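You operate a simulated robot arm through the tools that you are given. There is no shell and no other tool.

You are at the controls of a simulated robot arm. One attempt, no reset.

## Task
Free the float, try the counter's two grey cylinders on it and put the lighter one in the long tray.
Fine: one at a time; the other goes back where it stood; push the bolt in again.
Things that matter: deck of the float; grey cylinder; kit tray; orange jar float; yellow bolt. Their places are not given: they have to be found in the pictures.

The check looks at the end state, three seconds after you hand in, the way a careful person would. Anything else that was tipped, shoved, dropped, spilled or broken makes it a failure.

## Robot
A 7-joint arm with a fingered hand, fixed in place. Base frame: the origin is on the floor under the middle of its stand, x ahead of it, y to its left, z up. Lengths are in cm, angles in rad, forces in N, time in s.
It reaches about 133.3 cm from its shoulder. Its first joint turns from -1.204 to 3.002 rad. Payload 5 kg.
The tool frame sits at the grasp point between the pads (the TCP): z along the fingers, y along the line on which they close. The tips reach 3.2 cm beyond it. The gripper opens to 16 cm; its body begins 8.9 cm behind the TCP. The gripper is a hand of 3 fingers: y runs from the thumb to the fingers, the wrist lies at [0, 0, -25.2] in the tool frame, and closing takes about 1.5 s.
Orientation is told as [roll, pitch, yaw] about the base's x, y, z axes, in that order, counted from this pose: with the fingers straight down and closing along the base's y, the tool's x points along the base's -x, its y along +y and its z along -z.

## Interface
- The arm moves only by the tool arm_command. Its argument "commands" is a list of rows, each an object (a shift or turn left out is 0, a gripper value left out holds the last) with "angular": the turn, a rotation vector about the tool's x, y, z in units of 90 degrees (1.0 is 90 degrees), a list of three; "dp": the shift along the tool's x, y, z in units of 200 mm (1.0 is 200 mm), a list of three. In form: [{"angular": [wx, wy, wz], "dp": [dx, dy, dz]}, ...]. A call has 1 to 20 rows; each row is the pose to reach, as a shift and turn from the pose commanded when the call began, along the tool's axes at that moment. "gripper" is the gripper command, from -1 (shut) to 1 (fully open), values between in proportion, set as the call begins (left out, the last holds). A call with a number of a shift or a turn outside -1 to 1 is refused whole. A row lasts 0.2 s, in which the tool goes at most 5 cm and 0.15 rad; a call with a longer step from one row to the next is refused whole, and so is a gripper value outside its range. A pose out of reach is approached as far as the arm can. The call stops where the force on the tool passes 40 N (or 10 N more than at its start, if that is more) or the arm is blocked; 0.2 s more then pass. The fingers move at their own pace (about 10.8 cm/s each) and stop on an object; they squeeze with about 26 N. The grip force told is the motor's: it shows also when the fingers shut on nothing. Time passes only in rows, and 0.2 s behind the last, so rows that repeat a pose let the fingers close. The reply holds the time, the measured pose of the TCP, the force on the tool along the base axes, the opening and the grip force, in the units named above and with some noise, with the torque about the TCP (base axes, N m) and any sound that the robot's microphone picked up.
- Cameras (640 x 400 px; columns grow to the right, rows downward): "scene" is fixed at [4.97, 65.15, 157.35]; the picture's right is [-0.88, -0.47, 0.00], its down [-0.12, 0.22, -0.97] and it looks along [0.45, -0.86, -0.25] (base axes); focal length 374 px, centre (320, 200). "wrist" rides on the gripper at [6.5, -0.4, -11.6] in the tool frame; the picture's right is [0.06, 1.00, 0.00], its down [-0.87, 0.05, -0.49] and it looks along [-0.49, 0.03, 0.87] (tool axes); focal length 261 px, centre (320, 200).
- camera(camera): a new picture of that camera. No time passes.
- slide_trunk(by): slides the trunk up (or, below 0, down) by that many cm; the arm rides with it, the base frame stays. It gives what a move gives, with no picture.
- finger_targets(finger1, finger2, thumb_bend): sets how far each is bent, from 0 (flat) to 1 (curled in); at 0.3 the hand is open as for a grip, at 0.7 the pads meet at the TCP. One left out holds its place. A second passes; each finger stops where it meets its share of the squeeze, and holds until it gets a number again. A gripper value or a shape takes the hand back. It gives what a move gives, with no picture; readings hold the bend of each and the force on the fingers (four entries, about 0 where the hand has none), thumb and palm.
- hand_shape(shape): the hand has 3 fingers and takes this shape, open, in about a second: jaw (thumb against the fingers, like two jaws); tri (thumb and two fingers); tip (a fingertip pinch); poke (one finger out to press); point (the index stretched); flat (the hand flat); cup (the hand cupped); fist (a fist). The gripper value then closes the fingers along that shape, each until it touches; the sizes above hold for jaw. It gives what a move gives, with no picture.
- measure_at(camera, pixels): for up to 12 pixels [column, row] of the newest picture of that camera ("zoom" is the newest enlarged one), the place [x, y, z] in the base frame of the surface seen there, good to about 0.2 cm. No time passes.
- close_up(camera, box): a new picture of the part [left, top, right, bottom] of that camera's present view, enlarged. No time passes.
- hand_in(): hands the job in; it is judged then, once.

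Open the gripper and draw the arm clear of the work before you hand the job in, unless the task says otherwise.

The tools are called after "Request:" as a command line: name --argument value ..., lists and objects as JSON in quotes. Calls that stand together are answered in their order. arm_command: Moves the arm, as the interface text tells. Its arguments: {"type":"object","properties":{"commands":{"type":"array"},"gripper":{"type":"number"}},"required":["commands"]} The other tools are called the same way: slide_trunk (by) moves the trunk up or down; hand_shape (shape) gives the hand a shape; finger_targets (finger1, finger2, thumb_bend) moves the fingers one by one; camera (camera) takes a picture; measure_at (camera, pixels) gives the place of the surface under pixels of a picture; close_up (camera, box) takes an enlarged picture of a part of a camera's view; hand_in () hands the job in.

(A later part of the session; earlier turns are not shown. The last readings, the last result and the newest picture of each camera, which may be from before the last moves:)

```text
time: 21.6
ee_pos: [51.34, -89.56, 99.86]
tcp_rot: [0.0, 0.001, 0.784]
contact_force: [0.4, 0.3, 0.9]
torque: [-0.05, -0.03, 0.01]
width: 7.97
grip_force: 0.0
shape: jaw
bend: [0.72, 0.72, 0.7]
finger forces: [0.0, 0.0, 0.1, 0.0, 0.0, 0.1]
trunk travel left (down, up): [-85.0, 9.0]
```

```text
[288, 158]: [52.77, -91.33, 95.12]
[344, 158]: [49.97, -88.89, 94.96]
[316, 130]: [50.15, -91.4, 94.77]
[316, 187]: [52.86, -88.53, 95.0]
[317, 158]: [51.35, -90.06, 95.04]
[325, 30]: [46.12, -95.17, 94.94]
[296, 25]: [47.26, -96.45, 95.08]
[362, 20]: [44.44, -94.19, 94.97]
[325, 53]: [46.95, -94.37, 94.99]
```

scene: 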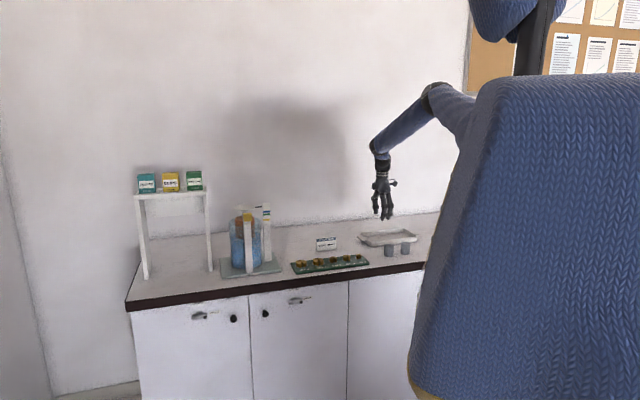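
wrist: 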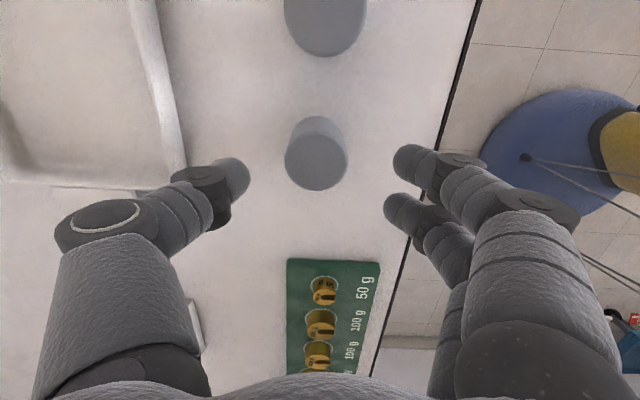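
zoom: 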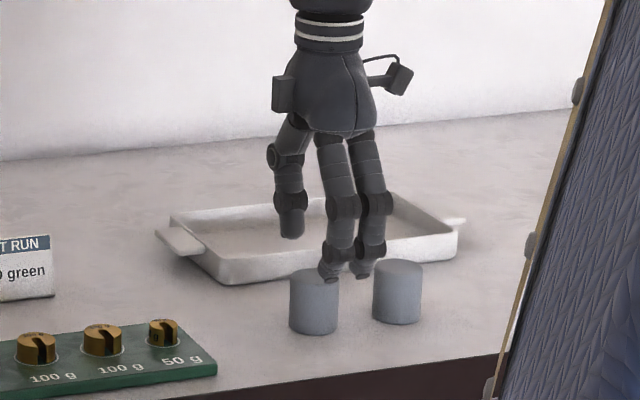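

B's centre is u≈-27.2, n≈-100.05 (51.5,-90.0), within 0.2 cm of the hand axis. I lower to TCP z≈94.2 and close on it.

Request:
arm_command --commands '[{"dp": [0.0075, 0.0, 0.1]}, {"dp": [0.0075, 0.0, 0.2]}, {"dp": [0.0075, 0.0, 0.29]}, {"dp": [0.0075, 0.0, 0.29]}]'

Request:
arm_command --commands '[{"dp": [0, 0, 0]}, {"dp": [0, 0, 0]}, {"dp": [0, 0, 0]}, {"dp": [0, 0, 0]}, {"dp": [0, 0, 0]}, {"dp": [0, 0, 0]}, {"dp": [0, 0, 0]}]' --gripper -1.0

Request:
camera --camera "wrist"

Request:
close_up --camera "scene" --box '[350, 190, 430, 270]'

```text
time: 22.6
ee_pos: [51.32, -89.92, 94.13]
tcp_rot: [0.001, 0.0, 0.786]
contact_force: [-0.3, -0.5, 1.3]
torque: [0.02, -0.01, -0.01]
width: 7.97
grip_force: 0.1
shape: jaw
bend: [0.72, 0.72, 0.7]
finger forces: [0.0, 0.0, 0.0, 0.0, 0.0, 0.0]
trunk travel left (down, up): [-85.0, 9.0]
```

```text
time: 24.2
ee_pos: [51.44, -89.96, 94.15]
tcp_rot: [0.001, 0.0, 0.787]
contact_force: [-0.2, 0.3, -0.2]
torque: [0.0, 0.0, -0.04]
width: 3.33
grip_force: 26.2
shape: jaw
bend: [0.73, 0.73, 0.7]
finger forces: [10.1, 11.8, 0.1, 0.0, 22.3, 0.1]
trunk travel left (down, up): [-85.0, 9.0]
```

```text
taken
```

wrist: 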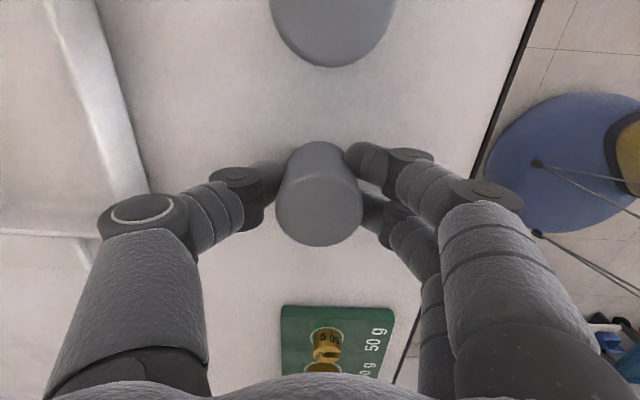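

```text
5.00 times, centred on (390, 230) of scene
```

zoom: 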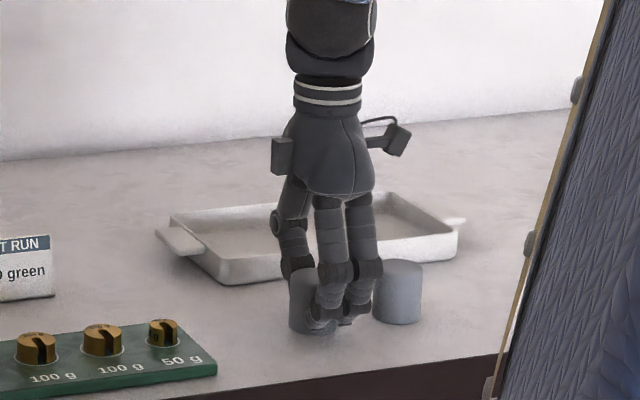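

The cylinder is gripped (10.1/11.8/22.3 N). I lift it 4 cm gently and check that it stays upright and read the weight.

Request:
arm_command --commands '[{"dp": [0, 0, -0.03]}, {"dp": [0, 0, -0.08]}, {"dp": [0, 0, -0.14]}, {"dp": [0, 0, -0.2]}, {"dp": [0, 0, -0.2]}, {"dp": [0, 0, -0.2]}]'

Request:
camera --camera "wrist"

Request:
close_up --camera "scene" --box '[350, 190, 430, 270]'

```text
time: 25.6
ee_pos: [51.39, -89.96, 98.1]
tcp_rot: [0.0, -0.001, 0.784]
contact_force: [-0.7, 0.3, -1.9]
torque: [0.0, -0.01, 0.01]
width: 3.34
grip_force: 26.5
shape: jaw
bend: [0.73, 0.73, 0.7]
finger forces: [10.0, 11.9, 0.0, 0.0, 22.5, 0.0]
trunk travel left (down, up): [-85.0, 9.0]
```

```text
taken
```

wrist: 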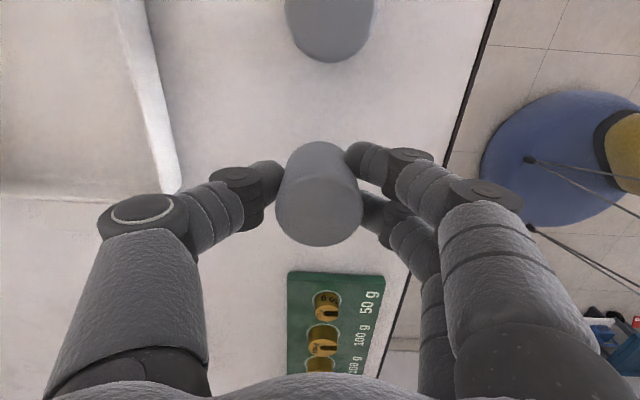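

```text
5.00 times, centred on (390, 230) of scene
```

zoom: 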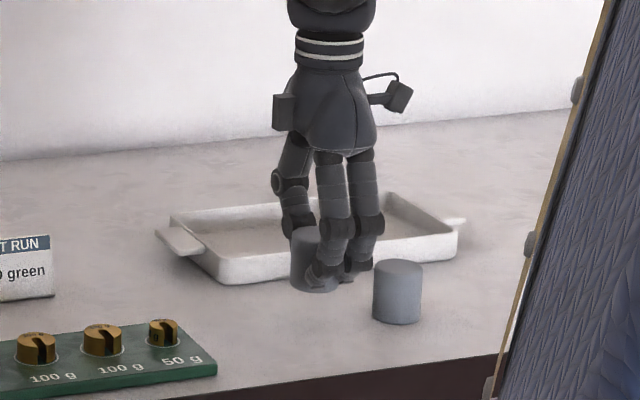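

The cylinder hangs upright and the neighbour is untouched. I raise it to z≈126 and carry it along the counter toward the float.

Request:
arm_command --commands '[{"dp": [0, 0, -0.2]}, {"dp": [-0.1, 0, -0.4]}, {"dp": [-0.22, 0, -0.6]}, {"dp": [-0.35, 0, -0.8]}, {"dp": [-0.5, 0.1, -1.0]}]'

Request:
arm_command --commands '[{"dp": [-0.2, 0, -0.1]}, {"dp": [-0.4, 0, -0.2]}, {"dp": [-0.6, 0, -0.3]}, {"dp": [-0.8, 0, -0.39]}, {"dp": [-1.0, 0, -0.39]}]'

Request:
arm_command --commands '[{"dp": [-0.2, 0, 0]}, {"dp": [-0.4, 0, 0]}, {"dp": [-0.6, 0, 0]}, {"dp": [-0.8, 0, 0]}, {"dp": [-1.0, 0, 0]}, {"dp": [-1.0, 0, 0]}]'

Request:
camera --camera "wrist"

Request:
camera --camera "scene"

```text
refused: row 5 steps farther than a row can; nothing moved
```

```text
time: 26.8
ee_pos: [65.5, -75.81, 106.13]
tcp_rot: [0.003, 0.003, 0.785]
contact_force: [0.3, -0.3, -1.7]
torque: [-0.01, 0.0, -0.01]
width: 3.34
grip_force: 26.4
shape: jaw
bend: [0.73, 0.73, 0.7]
finger forces: [10.0, 11.9, 0.0, 0.1, 22.3, 0.0]
trunk travel left (down, up): [-85.0, 9.0]
```

```text
time: 28.2
ee_pos: [79.37, -61.67, 105.96]
tcp_rot: [-0.001, 0.0, 0.785]
contact_force: [0.3, 0.0, -0.9]
torque: [0.0, -0.04, -0.04]
width: 3.3
grip_force: 26.1
shape: jaw
bend: [0.73, 0.73, 0.7]
finger forces: [10.0, 11.6, 0.0, 0.1, 22.3, 0.0]
trunk travel left (down, up): [-85.0, 9.0]
```

```text
taken
```

wrist: 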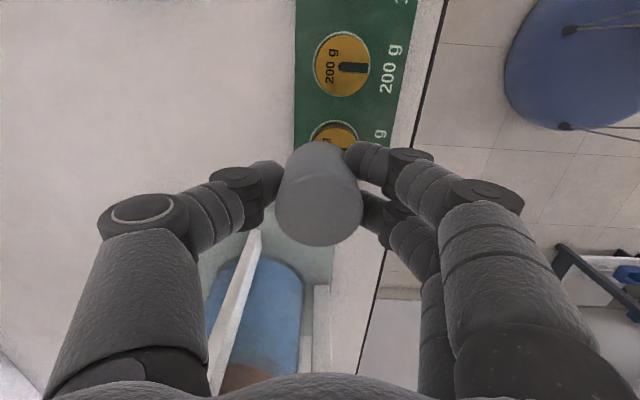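

```text
taken
```

scene: 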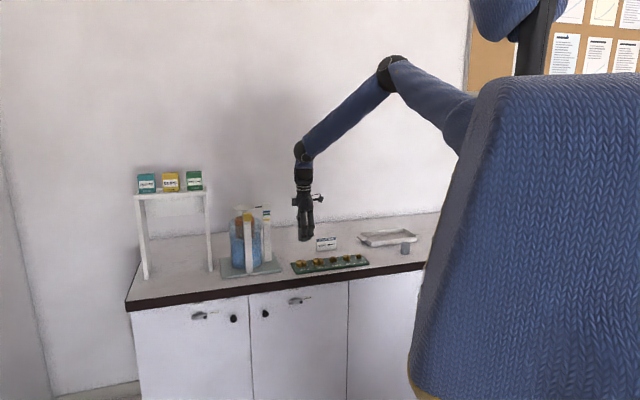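

The first call was refused for a too-long step, so the carry happened lower (z≈106), but nothing was touched: cylinder bottom was ~102, weights top at 93.6. I now rise straight up 20 cm to z≈126.

Request:
arm_command --commands '[{"dp": [0, 0, -0.2]}, {"dp": [0, 0, -0.4]}, {"dp": [0, 0, -0.6]}, {"dp": [0, 0, -0.8]}, {"dp": [0, 0, -1.0]}, {"dp": [0, 0, -1.0]}]'

```text
time: 29.6
ee_pos: [79.57, -61.79, 125.85]
tcp_rot: [0.002, 0.0, 0.785]
contact_force: [0.4, 0.3, -0.9]
torque: [0.0, 0.0, 0.0]
width: 3.29
grip_force: 25.8
shape: jaw
bend: [0.73, 0.73, 0.7]
finger forces: [9.8, 11.8, 0.1, 0.1, 22.4, 0.0]
trunk travel left (down, up): [-85.0, 9.0]
```

At z≈126, clear of all posts (117.2). I move most of the way toward the deck (u≈28.8) and watch for reach limits.

Request:
arm_command --commands '[{"dp": [-0.2, -0.05, 0]}, {"dp": [-0.4, -0.1, 0]}, {"dp": [-0.6, -0.15, 0]}, {"dp": [-0.8, -0.2, 0]}, {"dp": [-0.8, -0.2, 0]}]'

Request:
camera --camera "wrist"

Request:
camera --camera "scene"

```text
time: 30.8
ee_pos: [93.64, -53.5, 126.11]
tcp_rot: [0.0, -0.002, 0.785]
contact_force: [-0.1, -0.5, -0.6]
torque: [0.0, -0.03, -0.01]
width: 3.31
grip_force: 26.2
shape: jaw
bend: [0.73, 0.73, 0.7]
finger forces: [9.8, 11.8, 0.0, 0.0, 22.2, 0.0]
trunk travel left (down, up): [-85.0, 9.0]
```

```text
taken
```

wrist: 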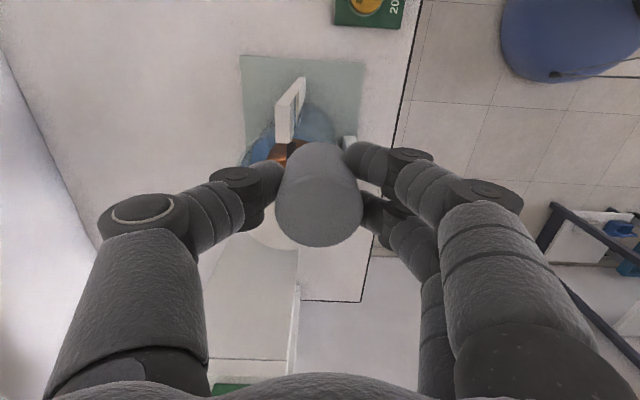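

```text
taken
```

scene: 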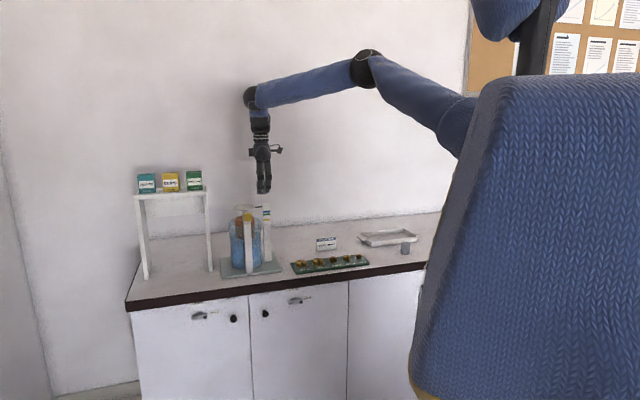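

No reach limit so far. I go the remaining 7 cm to above the deck centre (u=36, n=-106.7).

Request:
arm_command --commands '[{"dp": [-0.12, -0.043, 0]}, {"dp": [-0.24, -0.087, 0]}, {"dp": [-0.36, -0.13, 0]}, {"dp": [-0.36, -0.13, 0]}]'

Request:
camera --camera "wrist"

```text
time: 31.8
ee_pos: [96.03, -51.04, 125.83]
tcp_rot: [-0.001, -0.003, 0.785]
contact_force: [-0.6, 0.1, -0.8]
torque: [0.02, 0.05, 0.02]
width: 3.26
grip_force: 26.3
shape: jaw
bend: [0.73, 0.73, 0.7]
finger forces: [9.5, 11.9, 0.0, 0.1, 22.3, 0.0]
out of reach, approached as far as the arm can: row 2, 3, 4
trunk travel left (down, up): [-85.0, 9.0]
```

```text
taken
```

wrist: 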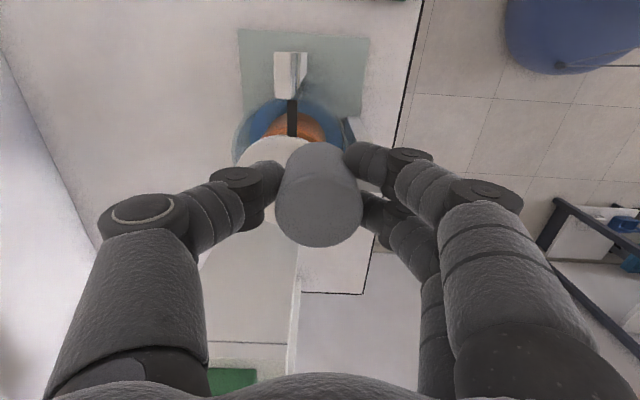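

The arm stopped at its reach limit about 5 cm short of the deck centre, at z≈126. I measure where the arm's links are in the scene picture to choose between raising the trunk and tilting the hand.

Request:
camera --camera "scene"

Request:
measure_at --camera "scene" --pixels '[[367, 52], [367, 65], [400, 90], [430, 115], [450, 130], [460, 145], [340, 75], [300, 85], [250, 95], [540, 150], [540, 300], [455, 115]]'

```text
taken
```

scene: 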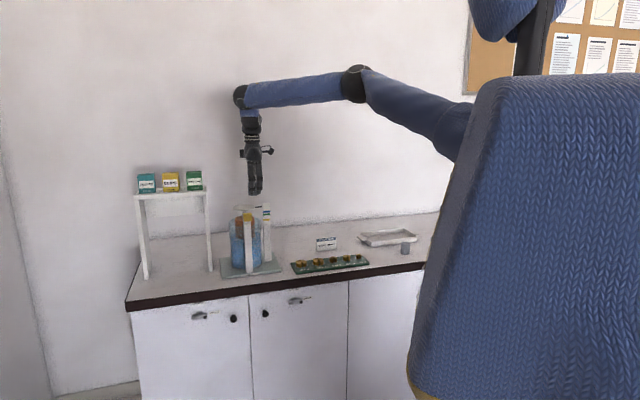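

```text
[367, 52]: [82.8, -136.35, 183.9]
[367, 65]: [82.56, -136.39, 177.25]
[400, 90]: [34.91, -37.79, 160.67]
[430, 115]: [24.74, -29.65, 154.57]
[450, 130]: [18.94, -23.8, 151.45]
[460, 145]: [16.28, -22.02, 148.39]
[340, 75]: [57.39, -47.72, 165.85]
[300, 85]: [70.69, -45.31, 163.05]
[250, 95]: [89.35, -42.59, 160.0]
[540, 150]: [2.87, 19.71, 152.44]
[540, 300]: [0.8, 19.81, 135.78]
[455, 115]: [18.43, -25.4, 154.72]
```

The links show the shoulder near (9,-17,143), so the wrist (at 151) being above the shoulder is the likely limit; raising the trunk should help. First I step back to the last reachable pose (u=28.8, n=-104.1).

Request:
arm_command --commands '[{"dp": [0.12, 0.043, 0]}, {"dp": [0.24, 0.087, 0]}, {"dp": [0.36, 0.13, 0]}, {"dp": [0.36, 0.13, 0]}]'

```text
time: 32.8
ee_pos: [89.32, -54.47, 125.81]
tcp_rot: [0.001, -0.001, 0.786]
contact_force: [0.3, -0.3, -1.3]
torque: [-0.02, 0.02, -0.01]
width: 3.28
grip_force: 26.6
shape: jaw
bend: [0.73, 0.73, 0.7]
finger forces: [9.6, 11.8, 0.0, 0.0, 22.2, 0.1]
trunk travel left (down, up): [-85.0, 9.0]
```

The commanded pose was re-based to where the arm stopped, so I'll rely on readings. Now I raise the trunk by 9 cm (the hand rises in free air).

Request:
slide_trunk --by 9

```text
time: 34.0
ee_pos: [89.21, -54.39, 134.84]
tcp_rot: [0.003, 0.0, 0.787]
contact_force: [0.6, 0.2, -1.2]
torque: [0.0, -0.01, 0.0]
width: 3.29
grip_force: 26.2
shape: jaw
bend: [0.73, 0.73, 0.7]
finger forces: [9.6, 11.9, 0.1, 0.0, 22.3, 0.0]
trunk travel left (down, up): [-94.0, 0.0]
```

Trunk raised. I lower to z≈125.8 and move over the deck centre (shift +11.4 along the counter, 5.2 deeper).

Request:
arm_command --commands '[{"dp": [0, 0, 0.15]}, {"dp": [0, 0, 0.3]}, {"dp": [0, 0, 0.45]}, {"dp": [-0.14, -0.065, 0.45]}, {"dp": [-0.28, -0.13, 0.45]}, {"dp": [-0.42, -0.195, 0.45]}, {"dp": [-0.57, -0.258, 0.45]}, {"dp": [-0.57, -0.258, 0.45]}]'

Request:
camera --camera "wrist"

Request:
camera --camera "scene"

```text
time: 35.9
ee_pos: [95.53, -51.37, 126.41]
tcp_rot: [-0.001, -0.003, 0.786]
contact_force: [0.1, -0.1, -1.4]
torque: [0.0, 0.0, 0.01]
width: 3.26
grip_force: 26.1
shape: jaw
bend: [0.73, 0.73, 0.7]
finger forces: [9.6, 12.0, 0.0, 0.0, 22.2, 0.1]
out of reach, approached as far as the arm can: row 6, 7, 8
trunk travel left (down, up): [-94.0, 0.0]
```

```text
taken
```

wrist: 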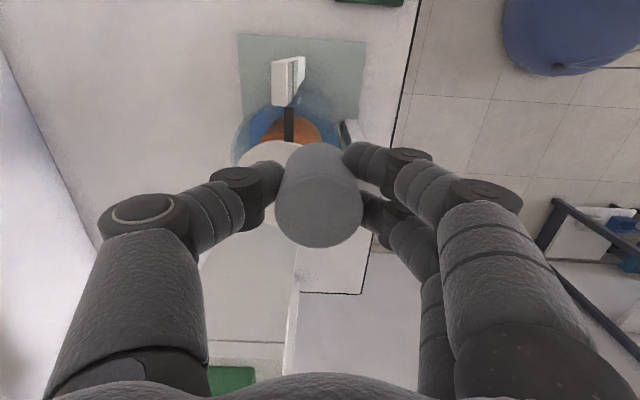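

```text
taken
```

scene: 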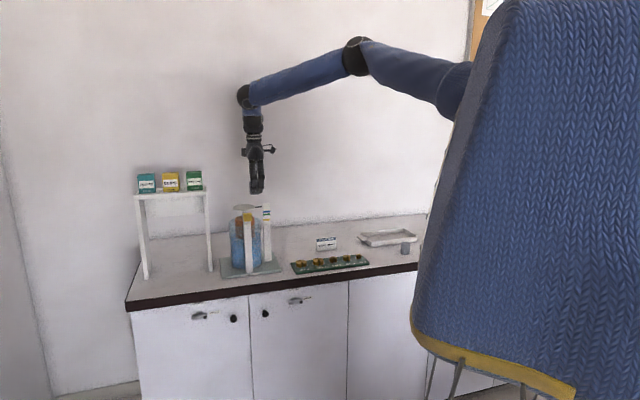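

Still limited at nearly the same place even with the trunk up, so it looks like a wrist joint limit tied to this hand yaw rather than distance. Here in clear air I turn the hand back toward the yaw used at the bolt (closing along the counter) while backing off slightly.

Request:
arm_command --commands '[{"dp": [0.1, 0.05, 0], "angular": [0, 0, 0.083]}, {"dp": [0.15, 0.08, 0], "angular": [0, 0, 0.166]}, {"dp": [0.15, 0.08, 0], "angular": [0, 0, 0.25]}, {"dp": [0.15, 0.08, 0], "angular": [0, 0, 0.333]}, {"dp": [0.15, 0.08, 0], "angular": [0, 0, 0.416]}, {"dp": [0.15, 0.08, 0], "angular": [0, 0, 0.5]}, {"dp": [0.15, 0.08, 0], "angular": [0, 0, 0.583]}, {"dp": [0.15, 0.08, 0], "angular": [0, 0, 0.666]}, {"dp": [0.15, 0.08, 0], "angular": [0, 0, 0.75]}, {"dp": [0.15, 0.08, 0], "angular": [0, 0, 0.833]}, {"dp": [0.15, 0.08, 0], "angular": [0, 0, 0.916]}, {"dp": [0.15, 0.08, 0], "angular": [0, 0, 1.0]}]'

Request:
camera --camera "wrist"

```text
time: 38.5
ee_pos: [92.13, -52.34, 126.61]
tcp_rot: [0.0, -0.002, -0.788]
contact_force: [0.3, 0.2, -0.3]
torque: [0.03, 0.02, 0.0]
width: 3.3
grip_force: 25.5
shape: jaw
bend: [0.73, 0.73, 0.7]
finger forces: [9.7, 12.0, 0.1, 0.1, 21.9, 0.0]
trunk travel left (down, up): [-94.0, 0.0]
```

```text
taken
```

wrist: 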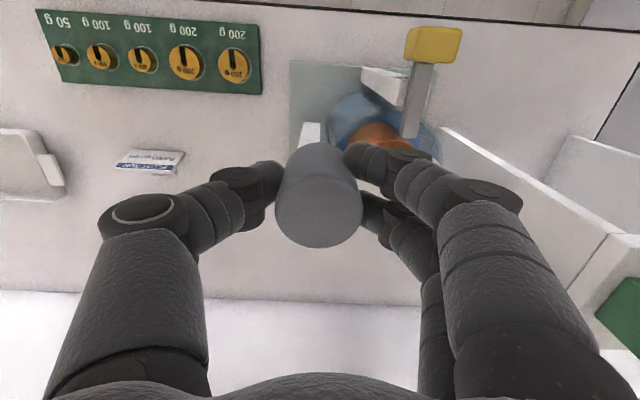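

Now the yaw matches the one used at the bolt, u=28.1, n=-102.2. I try again toward the deck centre.

Request:
arm_command --commands '[{"dp": [-0.06, 0.1, 0]}, {"dp": [-0.12, 0.2, 0]}, {"dp": [-0.17, 0.3, 0]}, {"dp": [-0.2275, 0.395, 0]}, {"dp": [-0.2275, 0.395, 0]}]'

Request:
camera --camera "scene"

```text
time: 39.6
ee_pos: [95.49, -50.96, 127.17]
tcp_rot: [0.005, -0.003, -0.785]
contact_force: [-0.4, -0.2, -0.9]
torque: [0.0, -0.02, -0.03]
width: 3.25
grip_force: 26.2
shape: jaw
bend: [0.73, 0.73, 0.7]
finger forces: [9.9, 12.1, 0.2, 0.0, 22.3, 0.0]
out of reach, approached as far as the arm can: row 2, 3, 4, 5
trunk travel left (down, up): [-94.0, 0.0]
```

```text
taken
```

scene: 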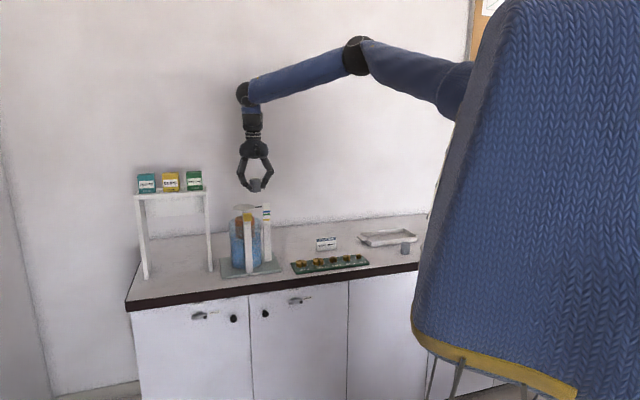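

The limit is independent of hand yaw, so it is a geometric limit for the upright hand. I measure the visible arm links to understand which joint is limiting.

Request:
measure_at --camera "scene" --pixels '[[350, 50], [352, 65], [358, 57], [375, 60], [400, 75], [430, 92], [450, 95], [460, 100], [330, 68], [290, 82], [262, 90], [243, 95]]'

Request:
close_up --camera "scene" --box '[220, 20, 480, 200]'

```text
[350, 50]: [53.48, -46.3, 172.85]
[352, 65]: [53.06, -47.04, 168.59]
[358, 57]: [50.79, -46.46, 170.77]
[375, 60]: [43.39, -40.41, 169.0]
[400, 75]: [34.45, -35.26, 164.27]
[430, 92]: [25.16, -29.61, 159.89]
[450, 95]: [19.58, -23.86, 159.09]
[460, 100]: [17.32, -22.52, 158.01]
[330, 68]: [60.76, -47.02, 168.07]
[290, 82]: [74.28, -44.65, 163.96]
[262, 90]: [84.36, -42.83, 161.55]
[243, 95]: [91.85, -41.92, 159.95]
```

```text
2.22 times, centred on (350, 110) of scene
```

zoom: 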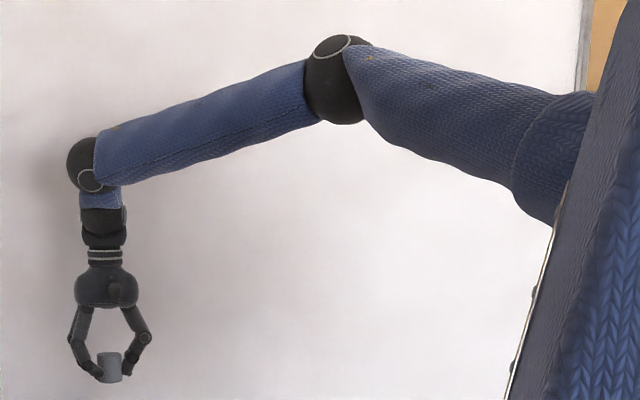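

The limit fits a plain distance limit from a shoulder near (5,-18,150), so the upright hand falls about 4 cm short of the deck; leaning the hand about 15° would do it. I'll set this cylinder down temporarily on free counter between the weight rack and the device and re-grip it with the hand leaned; first I back off to above that spot (u≈17.5, n≈-98).

Request:
arm_command --commands '[{"dp": [0.07, -0.17, 0]}, {"dp": [0.14, -0.35, 0]}, {"dp": [0.21, -0.53, 0]}, {"dp": [0.28, -0.7, 0]}, {"dp": [0.28, -0.7, 0]}]'

Request:
camera --camera "wrist"

Request:
close_up --camera "scene" --box '[200, 150, 360, 290]'

```text
time: 40.9
ee_pos: [81.94, -56.98, 127.01]
tcp_rot: [-0.002, -0.001, -0.785]
contact_force: [0.0, 0.3, -1.5]
torque: [0.0, 0.02, 0.03]
width: 3.25
grip_force: 25.5
shape: jaw
bend: [0.73, 0.73, 0.7]
finger forces: [9.7, 12.1, 0.0, 0.1, 22.2, 0.0]
trunk travel left (down, up): [-94.0, 0.0]
```

```text
taken
```

wrist: 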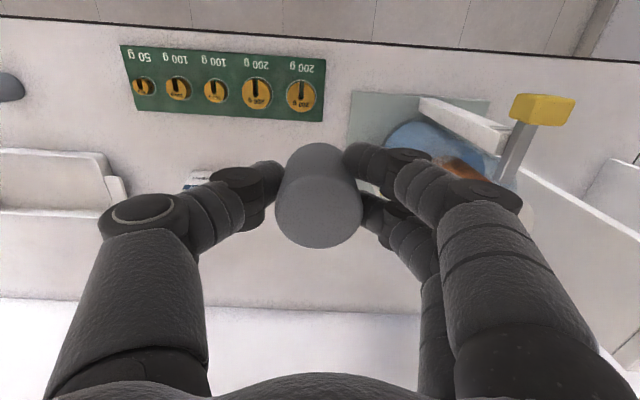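

```text
2.86 times, centred on (280, 220) of scene
```

zoom: 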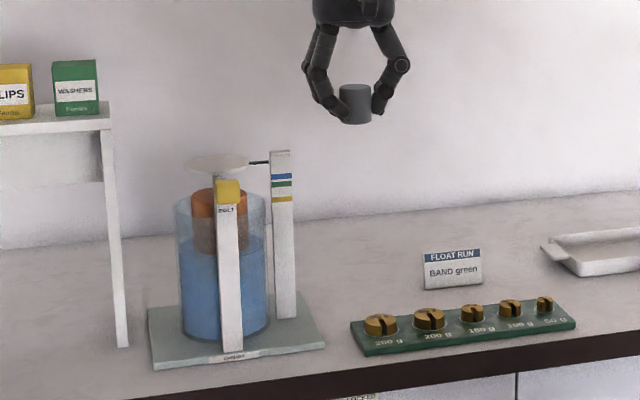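

The gap between the base plate (edge near zoom (322,340)) and the rack (edge near (352,330)) is visible. I measure the edges to choose the spot.

Request:
measure_at --camera "zoom" --pixels '[[322, 343], [297, 310], [355, 322], [363, 352], [310, 300], [335, 300], [340, 330], [322, 352], [320, 280], [356, 110], [356, 88], [343, 118]]'

Request:
measure_at --camera "wrist" --pixels '[[322, 60], [322, 118], [350, 90], [352, 140], [340, 100], [335, 130], [350, 50]]'

```text
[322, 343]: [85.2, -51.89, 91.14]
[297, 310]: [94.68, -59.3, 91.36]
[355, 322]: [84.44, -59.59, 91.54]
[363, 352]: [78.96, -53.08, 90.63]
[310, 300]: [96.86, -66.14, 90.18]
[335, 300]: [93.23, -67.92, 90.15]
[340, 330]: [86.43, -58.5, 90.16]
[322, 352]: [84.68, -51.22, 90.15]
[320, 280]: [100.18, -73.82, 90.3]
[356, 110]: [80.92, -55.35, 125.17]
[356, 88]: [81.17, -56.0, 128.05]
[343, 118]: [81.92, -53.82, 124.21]
```

```text
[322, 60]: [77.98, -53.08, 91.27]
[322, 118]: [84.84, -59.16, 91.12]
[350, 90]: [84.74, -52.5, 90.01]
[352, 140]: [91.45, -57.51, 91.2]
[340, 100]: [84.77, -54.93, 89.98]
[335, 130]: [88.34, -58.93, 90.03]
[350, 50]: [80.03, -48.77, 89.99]
```

The gap is too narrow, so I return the cylinder to its own spot for the re-grip. I carry it back at z≈127, turning the yaw on the way.

Request:
arm_command --commands '[{"dp": [0, -0.15, 0], "angular": [0, 0, -0.083]}, {"dp": [0, -0.3, 0], "angular": [0, 0, -0.166]}, {"dp": [0, -0.45, 0], "angular": [0, 0, -0.25]}, {"dp": [0, -0.6, 0], "angular": [0, 0, -0.333]}, {"dp": [0, -0.75, 0], "angular": [0, 0, -0.416]}, {"dp": [0, -0.9, 0], "angular": [0, 0, -0.5]}, {"dp": [0, -0.9, 0], "angular": [0, 0, -0.5]}]'

```text
time: 42.5
ee_pos: [68.95, -69.75, 127.14]
tcp_rot: [0.0, 0.0, 0.002]
contact_force: [0.0, 0.1, -1.4]
torque: [-0.03, 0.01, -0.01]
width: 3.25
grip_force: 26.5
shape: jaw
bend: [0.73, 0.73, 0.7]
finger forces: [9.5, 12.3, 0.0, 0.0, 22.2, 0.0]
trunk travel left (down, up): [-94.0, 0.0]
```

Continuing at z≈127, I move to near above the original place while finishing the yaw turn to 45°.

Request:
arm_command --commands '[{"dp": [0.1375, -0.158, 0], "angular": [0, 0, -0.083]}, {"dp": [0.275, -0.317, 0], "angular": [0, 0, -0.166]}, {"dp": [0.4125, -0.475, 0], "angular": [0, 0, -0.25]}, {"dp": [0.55, -0.633, 0], "angular": [0, 0, -0.333]}, {"dp": [0.6875, -0.792, 0], "angular": [0, 0, -0.416]}, {"dp": [0.825, -0.95, 0], "angular": [0, 0, -0.5]}, {"dp": [0.825, -0.95, 0], "angular": [0, 0, -0.5]}]'

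```text
time: 44.0
ee_pos: [52.43, -88.88, 127.14]
tcp_rot: [-0.001, 0.0, 0.788]
contact_force: [0.3, 0.7, -1.1]
torque: [0.03, -0.02, -0.01]
width: 3.22
grip_force: 26.6
shape: jaw
bend: [0.73, 0.73, 0.7]
finger forces: [9.2, 12.3, 0.0, 0.0, 22.0, 0.0]
trunk travel left (down, up): [-94.0, 0.0]
```

I check the wrist view to see that the cylinder has not slipped in the hand.

Request:
camera --camera "wrist"

Request:
measure_at --camera "wrist" --pixels '[[280, 210], [358, 210], [318, 175], [318, 243], [318, 210], [318, 150], [300, 160], [340, 160]]'

```text
taken
```

wrist: 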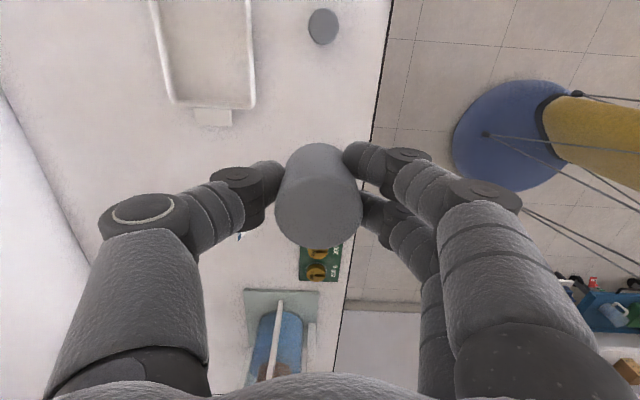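

```text
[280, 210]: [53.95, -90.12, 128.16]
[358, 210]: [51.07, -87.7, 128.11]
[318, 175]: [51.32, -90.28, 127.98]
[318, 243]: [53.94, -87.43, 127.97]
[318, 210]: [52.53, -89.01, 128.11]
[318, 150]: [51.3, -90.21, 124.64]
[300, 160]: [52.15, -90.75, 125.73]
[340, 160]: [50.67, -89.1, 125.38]
```

The cylinder is steady in the hand (top z=128.1, centre ≈ (52.55,-88.9)). I shift 1.5 cm to its original axis and lower 20 cm.

Request:
arm_command --commands '[{"dp": [0.075, 0, 0.1]}, {"dp": [0.075, 0, 0.3]}, {"dp": [0.075, 0, 0.5]}, {"dp": [0.075, 0, 0.7]}, {"dp": [0.075, 0, 0.85]}, {"dp": [0.075, 0, 1.0]}, {"dp": [0.075, 0, 1.0]}]'

```text
time: 45.6
ee_pos: [51.43, -89.69, 107.25]
tcp_rot: [0.0, 0.0, 0.784]
contact_force: [0.5, 0.1, -0.5]
torque: [-0.03, -0.01, 0.0]
width: 3.22
grip_force: 26.1
shape: jaw
bend: [0.73, 0.73, 0.7]
finger forces: [9.6, 12.3, 0.0, 0.0, 21.9, 0.0]
trunk travel left (down, up): [-94.0, 0.0]
```

Now I lower the remaining ~13 cm, slowing for the last centimetre.

Request:
arm_command --commands '[{"dp": [0, 0, 0.15]}, {"dp": [0, 0, 0.3]}, {"dp": [0, 0, 0.45]}, {"dp": [0, 0, 0.56]}, {"dp": [0, 0, 0.6]}, {"dp": [0, 0, 0.625]}, {"dp": [0, 0, 0.64]}, {"dp": [0, 0, 0.65]}, {"dp": [0, 0, 0.65]}]'

Request:
close_up --camera "scene" --box '[350, 190, 430, 270]'

Request:
camera --camera "wrist"

Request:
measure_at --camera "wrist" --pixels '[[280, 210], [358, 210], [318, 175], [318, 243], [318, 210]]'

```text
time: 47.6
ee_pos: [51.3, -89.76, 94.17]
tcp_rot: [0.001, 0.001, 0.785]
contact_force: [0.0, 1.0, -0.9]
torque: [0.0, 0.0, -0.01]
width: 3.21
grip_force: 25.8
shape: jaw
bend: [0.73, 0.73, 0.7]
finger forces: [9.6, 12.3, 0.0, 0.0, 22.0, 0.0]
trunk travel left (down, up): [-94.0, 0.0]
```

```text
5.00 times, centred on (390, 230) of scene
```

zoom: 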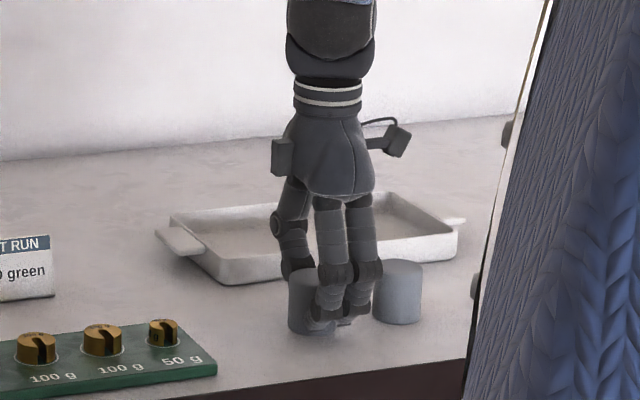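

```text
taken
```

wrist: 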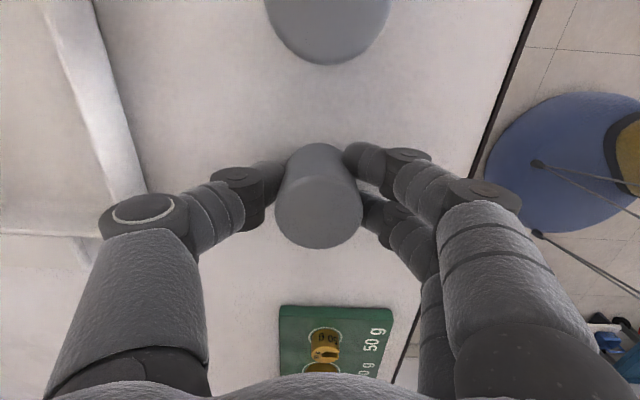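

```text
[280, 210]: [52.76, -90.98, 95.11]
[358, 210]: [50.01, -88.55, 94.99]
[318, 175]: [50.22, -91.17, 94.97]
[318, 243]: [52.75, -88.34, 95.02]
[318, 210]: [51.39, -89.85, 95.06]
```

The cylinder stands at its original place (centre ≈ (51.45,-89.8), top 95.0). I let it down the last millimetre and open the fingers to 8 cm.

Request:
arm_command --commands '[{"dp": [0, 0, 0.003]}, {"dp": [0, 0, 0.003]}, {"dp": [0, 0, 0.003]}, {"dp": [0, 0, 0.003]}, {"dp": [0, 0, 0.003]}]' --gripper 0.0

Request:
camera --camera "wrist"

Request:
measure_at --camera "wrist" --pixels '[[280, 210], [356, 210], [318, 175], [318, 240], [318, 210]]'

```text
time: 48.9
ee_pos: [51.33, -89.87, 94.09]
tcp_rot: [0.0, 0.001, 0.785]
contact_force: [-0.6, 1.0, -0.1]
torque: [0.0, 0.03, -0.01]
width: 7.9
grip_force: 0.0
shape: jaw
bend: [0.72, 0.72, 0.7]
finger forces: [0.1, 0.0, 0.1, 0.0, 0.1, 0.0]
trunk travel left (down, up): [-94.0, 0.0]
```

```text
taken
```

wrist: 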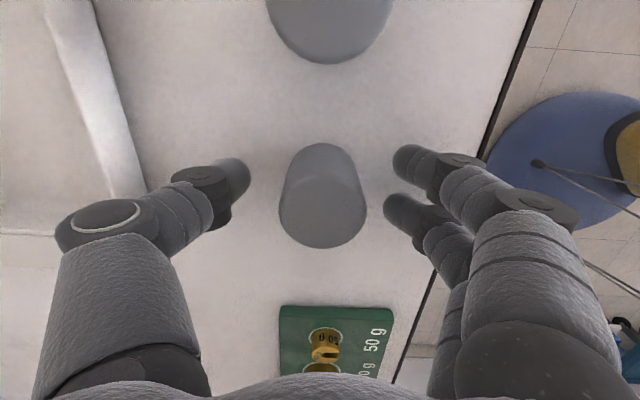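

```text
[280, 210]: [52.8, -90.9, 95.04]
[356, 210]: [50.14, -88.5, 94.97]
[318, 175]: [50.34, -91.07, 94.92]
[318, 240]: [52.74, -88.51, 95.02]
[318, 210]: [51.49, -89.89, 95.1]
```

It stands steady after release. Now I lean the hand 15° about its closing axis (wrist leaning along the counter to the right) around the cylinder, raising TCP slightly to keep the fingertips off the counter.

Request:
arm_command --commands '[{"dp": [0, 0, -0.025]}, {"dp": [0.01, 0.003, -0.025], "angular": [0, -0.0556, 0]}, {"dp": [0.02, 0.005, -0.025], "angular": [0, -0.111, 0]}, {"dp": [0.02, 0.005, -0.025], "angular": [0, -0.1667, 0]}, {"dp": [0.02, 0.005, -0.025], "angular": [0, -0.1667, 0]}]'

Request:
camera --camera "wrist"

Request:
close_up --camera "scene" --box '[350, 190, 430, 270]'

```text
time: 50.0
ee_pos: [50.94, -89.99, 94.61]
tcp_rot: [0.0, -0.261, 0.786]
contact_force: [-0.1, -0.4, 0.0]
torque: [-0.01, 0.0, -0.01]
width: 7.92
grip_force: 0.1
shape: jaw
bend: [0.72, 0.72, 0.7]
finger forces: [0.0, 0.0, 0.0, 0.0, 0.0, 0.0]
trunk travel left (down, up): [-94.0, 0.0]
```

```text
taken
```

wrist: 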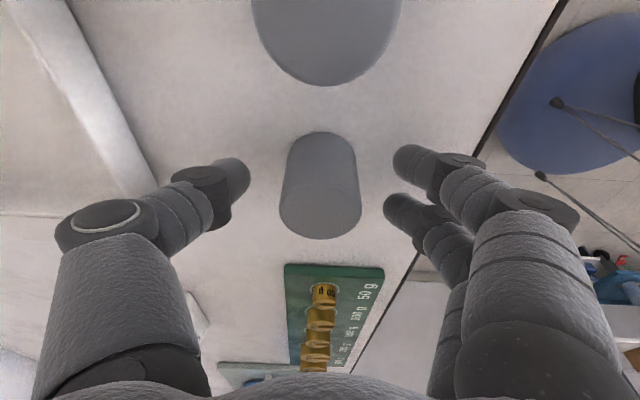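

```text
5.00 times, centred on (390, 230) of scene
```

zoom: 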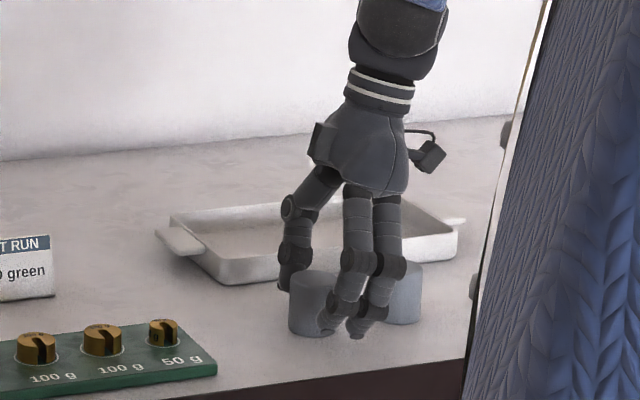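

The hand leans as planned and is clear of both cylinders' tops. I close on the cylinder.

Request:
arm_command --commands '[{"dp": [0, 0, 0]}, {"dp": [0, 0, 0]}, {"dp": [0, 0, 0]}, {"dp": [0, 0, 0]}, {"dp": [0, 0, 0]}, {"dp": [0, 0, 0]}, {"dp": [0, 0, 0]}]' --gripper -1.0

Request:
camera --camera "wrist"

Request:
close_up --camera "scene" --box '[350, 190, 430, 270]'

```text
time: 51.6
ee_pos: [51.01, -89.96, 94.6]
tcp_rot: [0.0, -0.262, 0.785]
contact_force: [0.6, 0.9, -0.3]
torque: [-0.01, 0.01, 0.02]
width: 3.32
grip_force: 25.6
shape: jaw
bend: [0.73, 0.73, 0.7]
finger forces: [9.3, 12.2, 0.1, 0.0, 22.6, 0.0]
trunk travel left (down, up): [-94.0, 0.0]
```

```text
taken
```

wrist: 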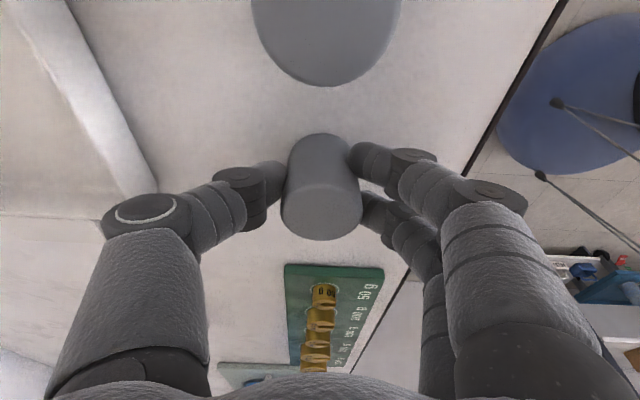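

```text
5.00 times, centred on (390, 230) of scene
```

zoom: 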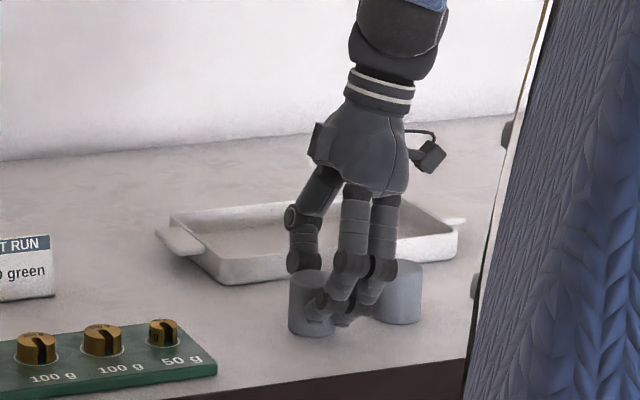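

Gripped (9.3/12.2/22.6 N). I lift straight up 20 cm (vertical expressed in the leaned tool axes), starting gently.

Request:
arm_command --commands '[{"dp": [-0.0078, 0, -0.029]}, {"dp": [-0.0259, 0, -0.0966]}, {"dp": [-0.0518, 0, -0.193]}, {"dp": [-0.1035, 0, -0.386]}, {"dp": [-0.1553, 0, -0.58]}, {"dp": [-0.207, 0, -0.773]}, {"dp": [-0.2588, 0, -0.9659]}, {"dp": [-0.2588, 0, -0.9659]}]'

Request:
close_up --camera "scene" --box '[350, 150, 430, 270]'

```text
time: 53.5
ee_pos: [50.97, -90.1, 114.65]
tcp_rot: [0.002, -0.259, 0.784]
contact_force: [0.3, 0.0, -1.4]
torque: [-0.01, -0.01, 0.01]
width: 3.32
grip_force: 25.5
shape: jaw
bend: [0.73, 0.73, 0.7]
finger forces: [9.4, 12.6, 0.0, 0.0, 22.7, 0.0]
trunk travel left (down, up): [-94.0, 0.0]
```

```text
3.33 times, centred on (390, 210) of scene
```

zoom: 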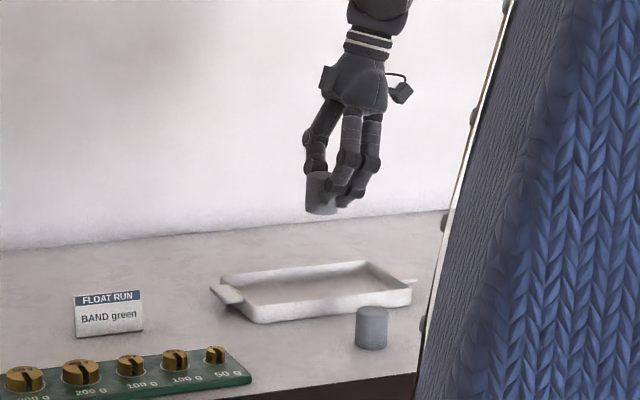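

The cylinder hangs upright in the leaned hand. I carry it along the counter, rising to z≈127.

Request:
arm_command --commands '[{"dp": [-0.155, 0, -0.087]}, {"dp": [-0.31, 0, -0.174]}, {"dp": [-0.465, 0, -0.26]}, {"dp": [-0.62, 0, -0.347]}, {"dp": [-0.775, 0, -0.434]}, {"dp": [-0.775, 0, -0.434]}]'

```text
time: 54.9
ee_pos: [59.85, -81.04, 126.81]
tcp_rot: [0.0, -0.261, 0.785]
contact_force: [-0.7, 0.3, -1.0]
torque: [0.02, -0.03, 0.02]
width: 3.29
grip_force: 26.6
shape: jaw
bend: [0.73, 0.73, 0.7]
finger forces: [9.5, 12.5, 0.1, 0.1, 22.6, 0.1]
trunk travel left (down, up): [-94.0, 0.0]
```

Position is as computed. Next stage: 20 cm further along with a 30° yaw turn about the vertical.

Request:
arm_command --commands '[{"dp": [-0.161, 0, 0.043], "angular": [0.0146, 0, 0.0543]}, {"dp": [-0.322, 0, 0.086], "angular": [0.0291, 0, 0.1086]}, {"dp": [-0.483, 0, 0.129], "angular": [0.0437, 0, 0.1629]}, {"dp": [-0.644, 0, 0.173], "angular": [0.0582, 0, 0.2171]}, {"dp": [-0.805, 0, 0.216], "angular": [0.0728, 0, 0.2714]}, {"dp": [-0.966, 0, 0.259], "angular": [0.0873, 0, 0.3257]}, {"dp": [-0.966, 0, 0.259], "angular": [0.0873, 0, 0.3257]}]'

```text
time: 56.5
ee_pos: [74.17, -67.0, 126.87]
tcp_rot: [0.002, -0.262, 0.256]
contact_force: [0.4, -0.7, -0.7]
torque: [0.01, 0.0, 0.02]
width: 3.27
grip_force: 26.5
shape: jaw
bend: [0.73, 0.73, 0.7]
finger forces: [9.6, 12.6, 0.1, 0.1, 22.6, 0.0]
trunk travel left (down, up): [-94.0, 0.0]
```

The turn works as computed (yaw 0.256, lean kept at -0.262). Next stage to (90,-52) with the second 30° turn.

Request:
arm_command --commands '[{"dp": [-0.154, 0.087, 0.041], "angular": [0.0146, 0, 0.0543]}, {"dp": [-0.309, 0.175, 0.083], "angular": [0.0291, 0, 0.1086]}, {"dp": [-0.463, 0.262, 0.124], "angular": [0.0437, 0, 0.1629]}, {"dp": [-0.617, 0.35, 0.165], "angular": [0.0582, 0, 0.2171]}, {"dp": [-0.772, 0.437, 0.207], "angular": [0.0728, 0, 0.2714]}, {"dp": [-0.926, 0.5245, 0.248], "angular": [0.0873, 0, 0.3257]}, {"dp": [-0.926, 0.5245, 0.248], "angular": [0.0873, 0, 0.3257]}]'

Request:
camera --camera "wrist"

```text
time: 58.0
ee_pos: [90.17, -51.81, 127.06]
tcp_rot: [0.002, -0.262, -0.275]
contact_force: [1.2, 0.5, -1.8]
torque: [0.03, 0.0, -0.01]
width: 3.25
grip_force: 26.2
shape: jaw
bend: [0.73, 0.73, 0.7]
finger forces: [9.2, 12.3, 0.1, 0.0, 22.6, 0.1]
trunk travel left (down, up): [-94.0, 0.0]
```

```text
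taken
```

wrist: 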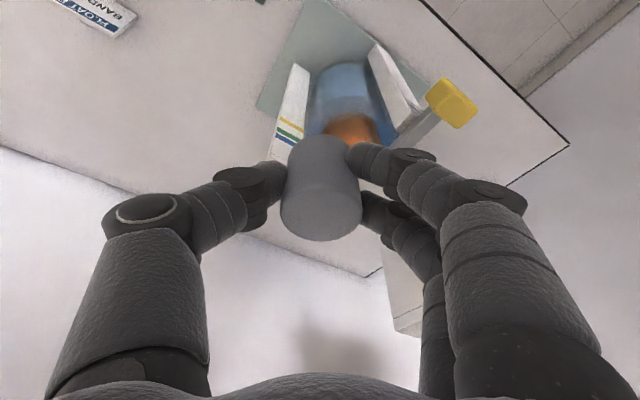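

Now over the front of the device at z≈127. I measure the cylinder's top to know its centre and whether it is level.

Request:
measure_at --camera "wrist" --pixels '[[290, 205], [355, 205], [322, 190], [322, 232], [322, 210], [300, 225], [345, 225], [322, 160]]'

Request:
close_up --camera "scene" --box '[210, 150, 310, 250]'

```text
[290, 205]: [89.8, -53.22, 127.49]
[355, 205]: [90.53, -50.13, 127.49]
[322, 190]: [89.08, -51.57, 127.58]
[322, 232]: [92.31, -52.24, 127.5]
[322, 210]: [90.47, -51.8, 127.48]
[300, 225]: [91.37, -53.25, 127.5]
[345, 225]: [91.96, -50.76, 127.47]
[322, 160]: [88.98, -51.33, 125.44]
```

```text
4.00 times, centred on (260, 200) of scene
```

zoom: 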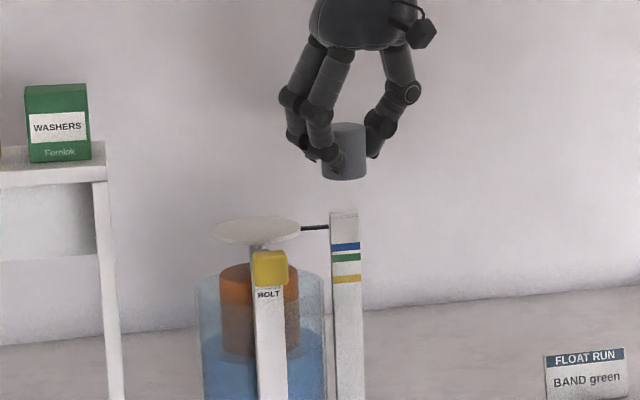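

The cylinder is level (top z=127.5 all round), its centre 0.4 cm ahead of the TCP. I move over the deck centre (100.87,-49.96) at this height.

Request:
arm_command --commands '[{"dp": [-0.151, 0.077, 0.0404]}, {"dp": [-0.302, 0.153, 0.081]}, {"dp": [-0.4528, 0.23, 0.1213]}, {"dp": [-0.4528, 0.23, 0.1213]}]'

Request:
camera --camera "wrist"

Request:
close_up --camera "scene" --box '[210, 150, 310, 250]'

```text
time: 59.0
ee_pos: [100.52, -49.86, 127.37]
tcp_rot: [0.0, -0.261, -0.273]
contact_force: [-0.3, 0.3, -0.4]
torque: [-0.01, -0.01, 0.0]
width: 3.28
grip_force: 26.0
shape: jaw
bend: [0.73, 0.73, 0.7]
finger forces: [9.3, 12.5, 0.0, 0.0, 22.5, 0.0]
trunk travel left (down, up): [-94.0, 0.0]
```

```text
taken
```

wrist: 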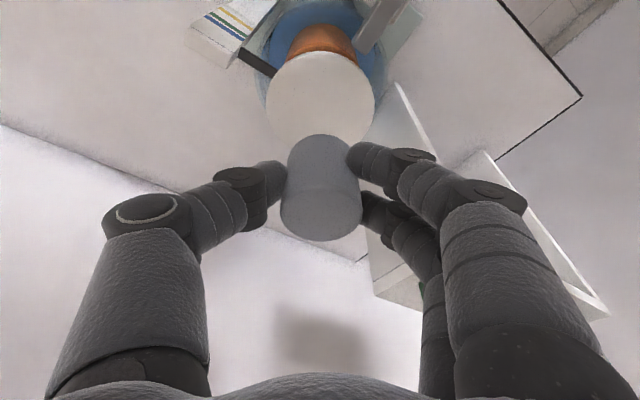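

```text
4.00 times, centred on (260, 200) of scene
```

zoom: 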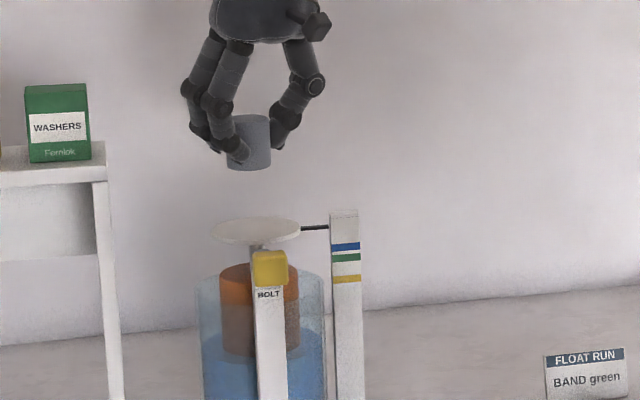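

In reach. I measure the deck in this view to confirm its centre, and check the cylinder centre.

Request:
measure_at --camera "wrist" --pixels '[[270, 100], [371, 95], [318, 58], [300, 138], [350, 130], [290, 200], [355, 200], [322, 190], [322, 230], [250, 58], [280, 68], [222, 28]]'

```text
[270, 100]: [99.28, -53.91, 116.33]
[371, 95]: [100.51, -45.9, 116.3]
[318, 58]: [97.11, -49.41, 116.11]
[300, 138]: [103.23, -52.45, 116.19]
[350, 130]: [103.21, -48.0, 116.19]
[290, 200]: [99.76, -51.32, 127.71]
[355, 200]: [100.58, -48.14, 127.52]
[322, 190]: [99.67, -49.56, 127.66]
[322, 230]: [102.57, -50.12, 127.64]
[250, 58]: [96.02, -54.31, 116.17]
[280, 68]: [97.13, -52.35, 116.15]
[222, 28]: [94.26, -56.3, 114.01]
```

Deck centre ≈ (100.9,-50.0) and cylinder centre ≈ (101.0,-49.85): aligned. I descend 5 cm, leaving about a 1.3 cm gap.

Request:
arm_command --commands '[{"dp": [0.0216, 0, 0.0805]}, {"dp": [0.0431, 0, 0.161]}, {"dp": [0.0647, 0, 0.2415]}, {"dp": [0.0647, 0, 0.2415]}]'

Request:
camera --camera "wrist"

Request:
close_up --camera "scene" --box '[225, 175, 285, 235]'

```text
time: 60.0
ee_pos: [100.38, -50.04, 122.01]
tcp_rot: [0.001, -0.264, -0.274]
contact_force: [-0.5, 0.4, -1.8]
torque: [0.0, 0.02, 0.0]
width: 3.26
grip_force: 25.7
shape: jaw
bend: [0.73, 0.73, 0.7]
finger forces: [9.4, 12.5, 0.1, 0.0, 22.4, 0.0]
trunk travel left (down, up): [-94.0, 0.0]
```

```text
taken
```

wrist: 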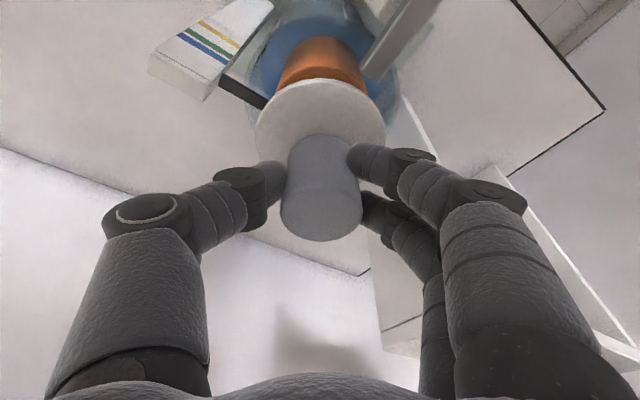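

```text
6.67 times, centred on (255, 205) of scene
```

zoom: 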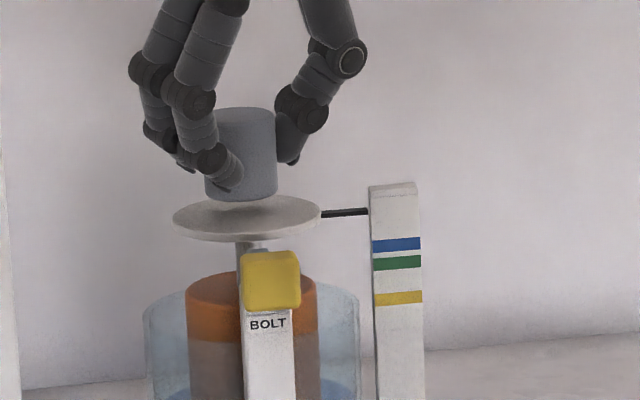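

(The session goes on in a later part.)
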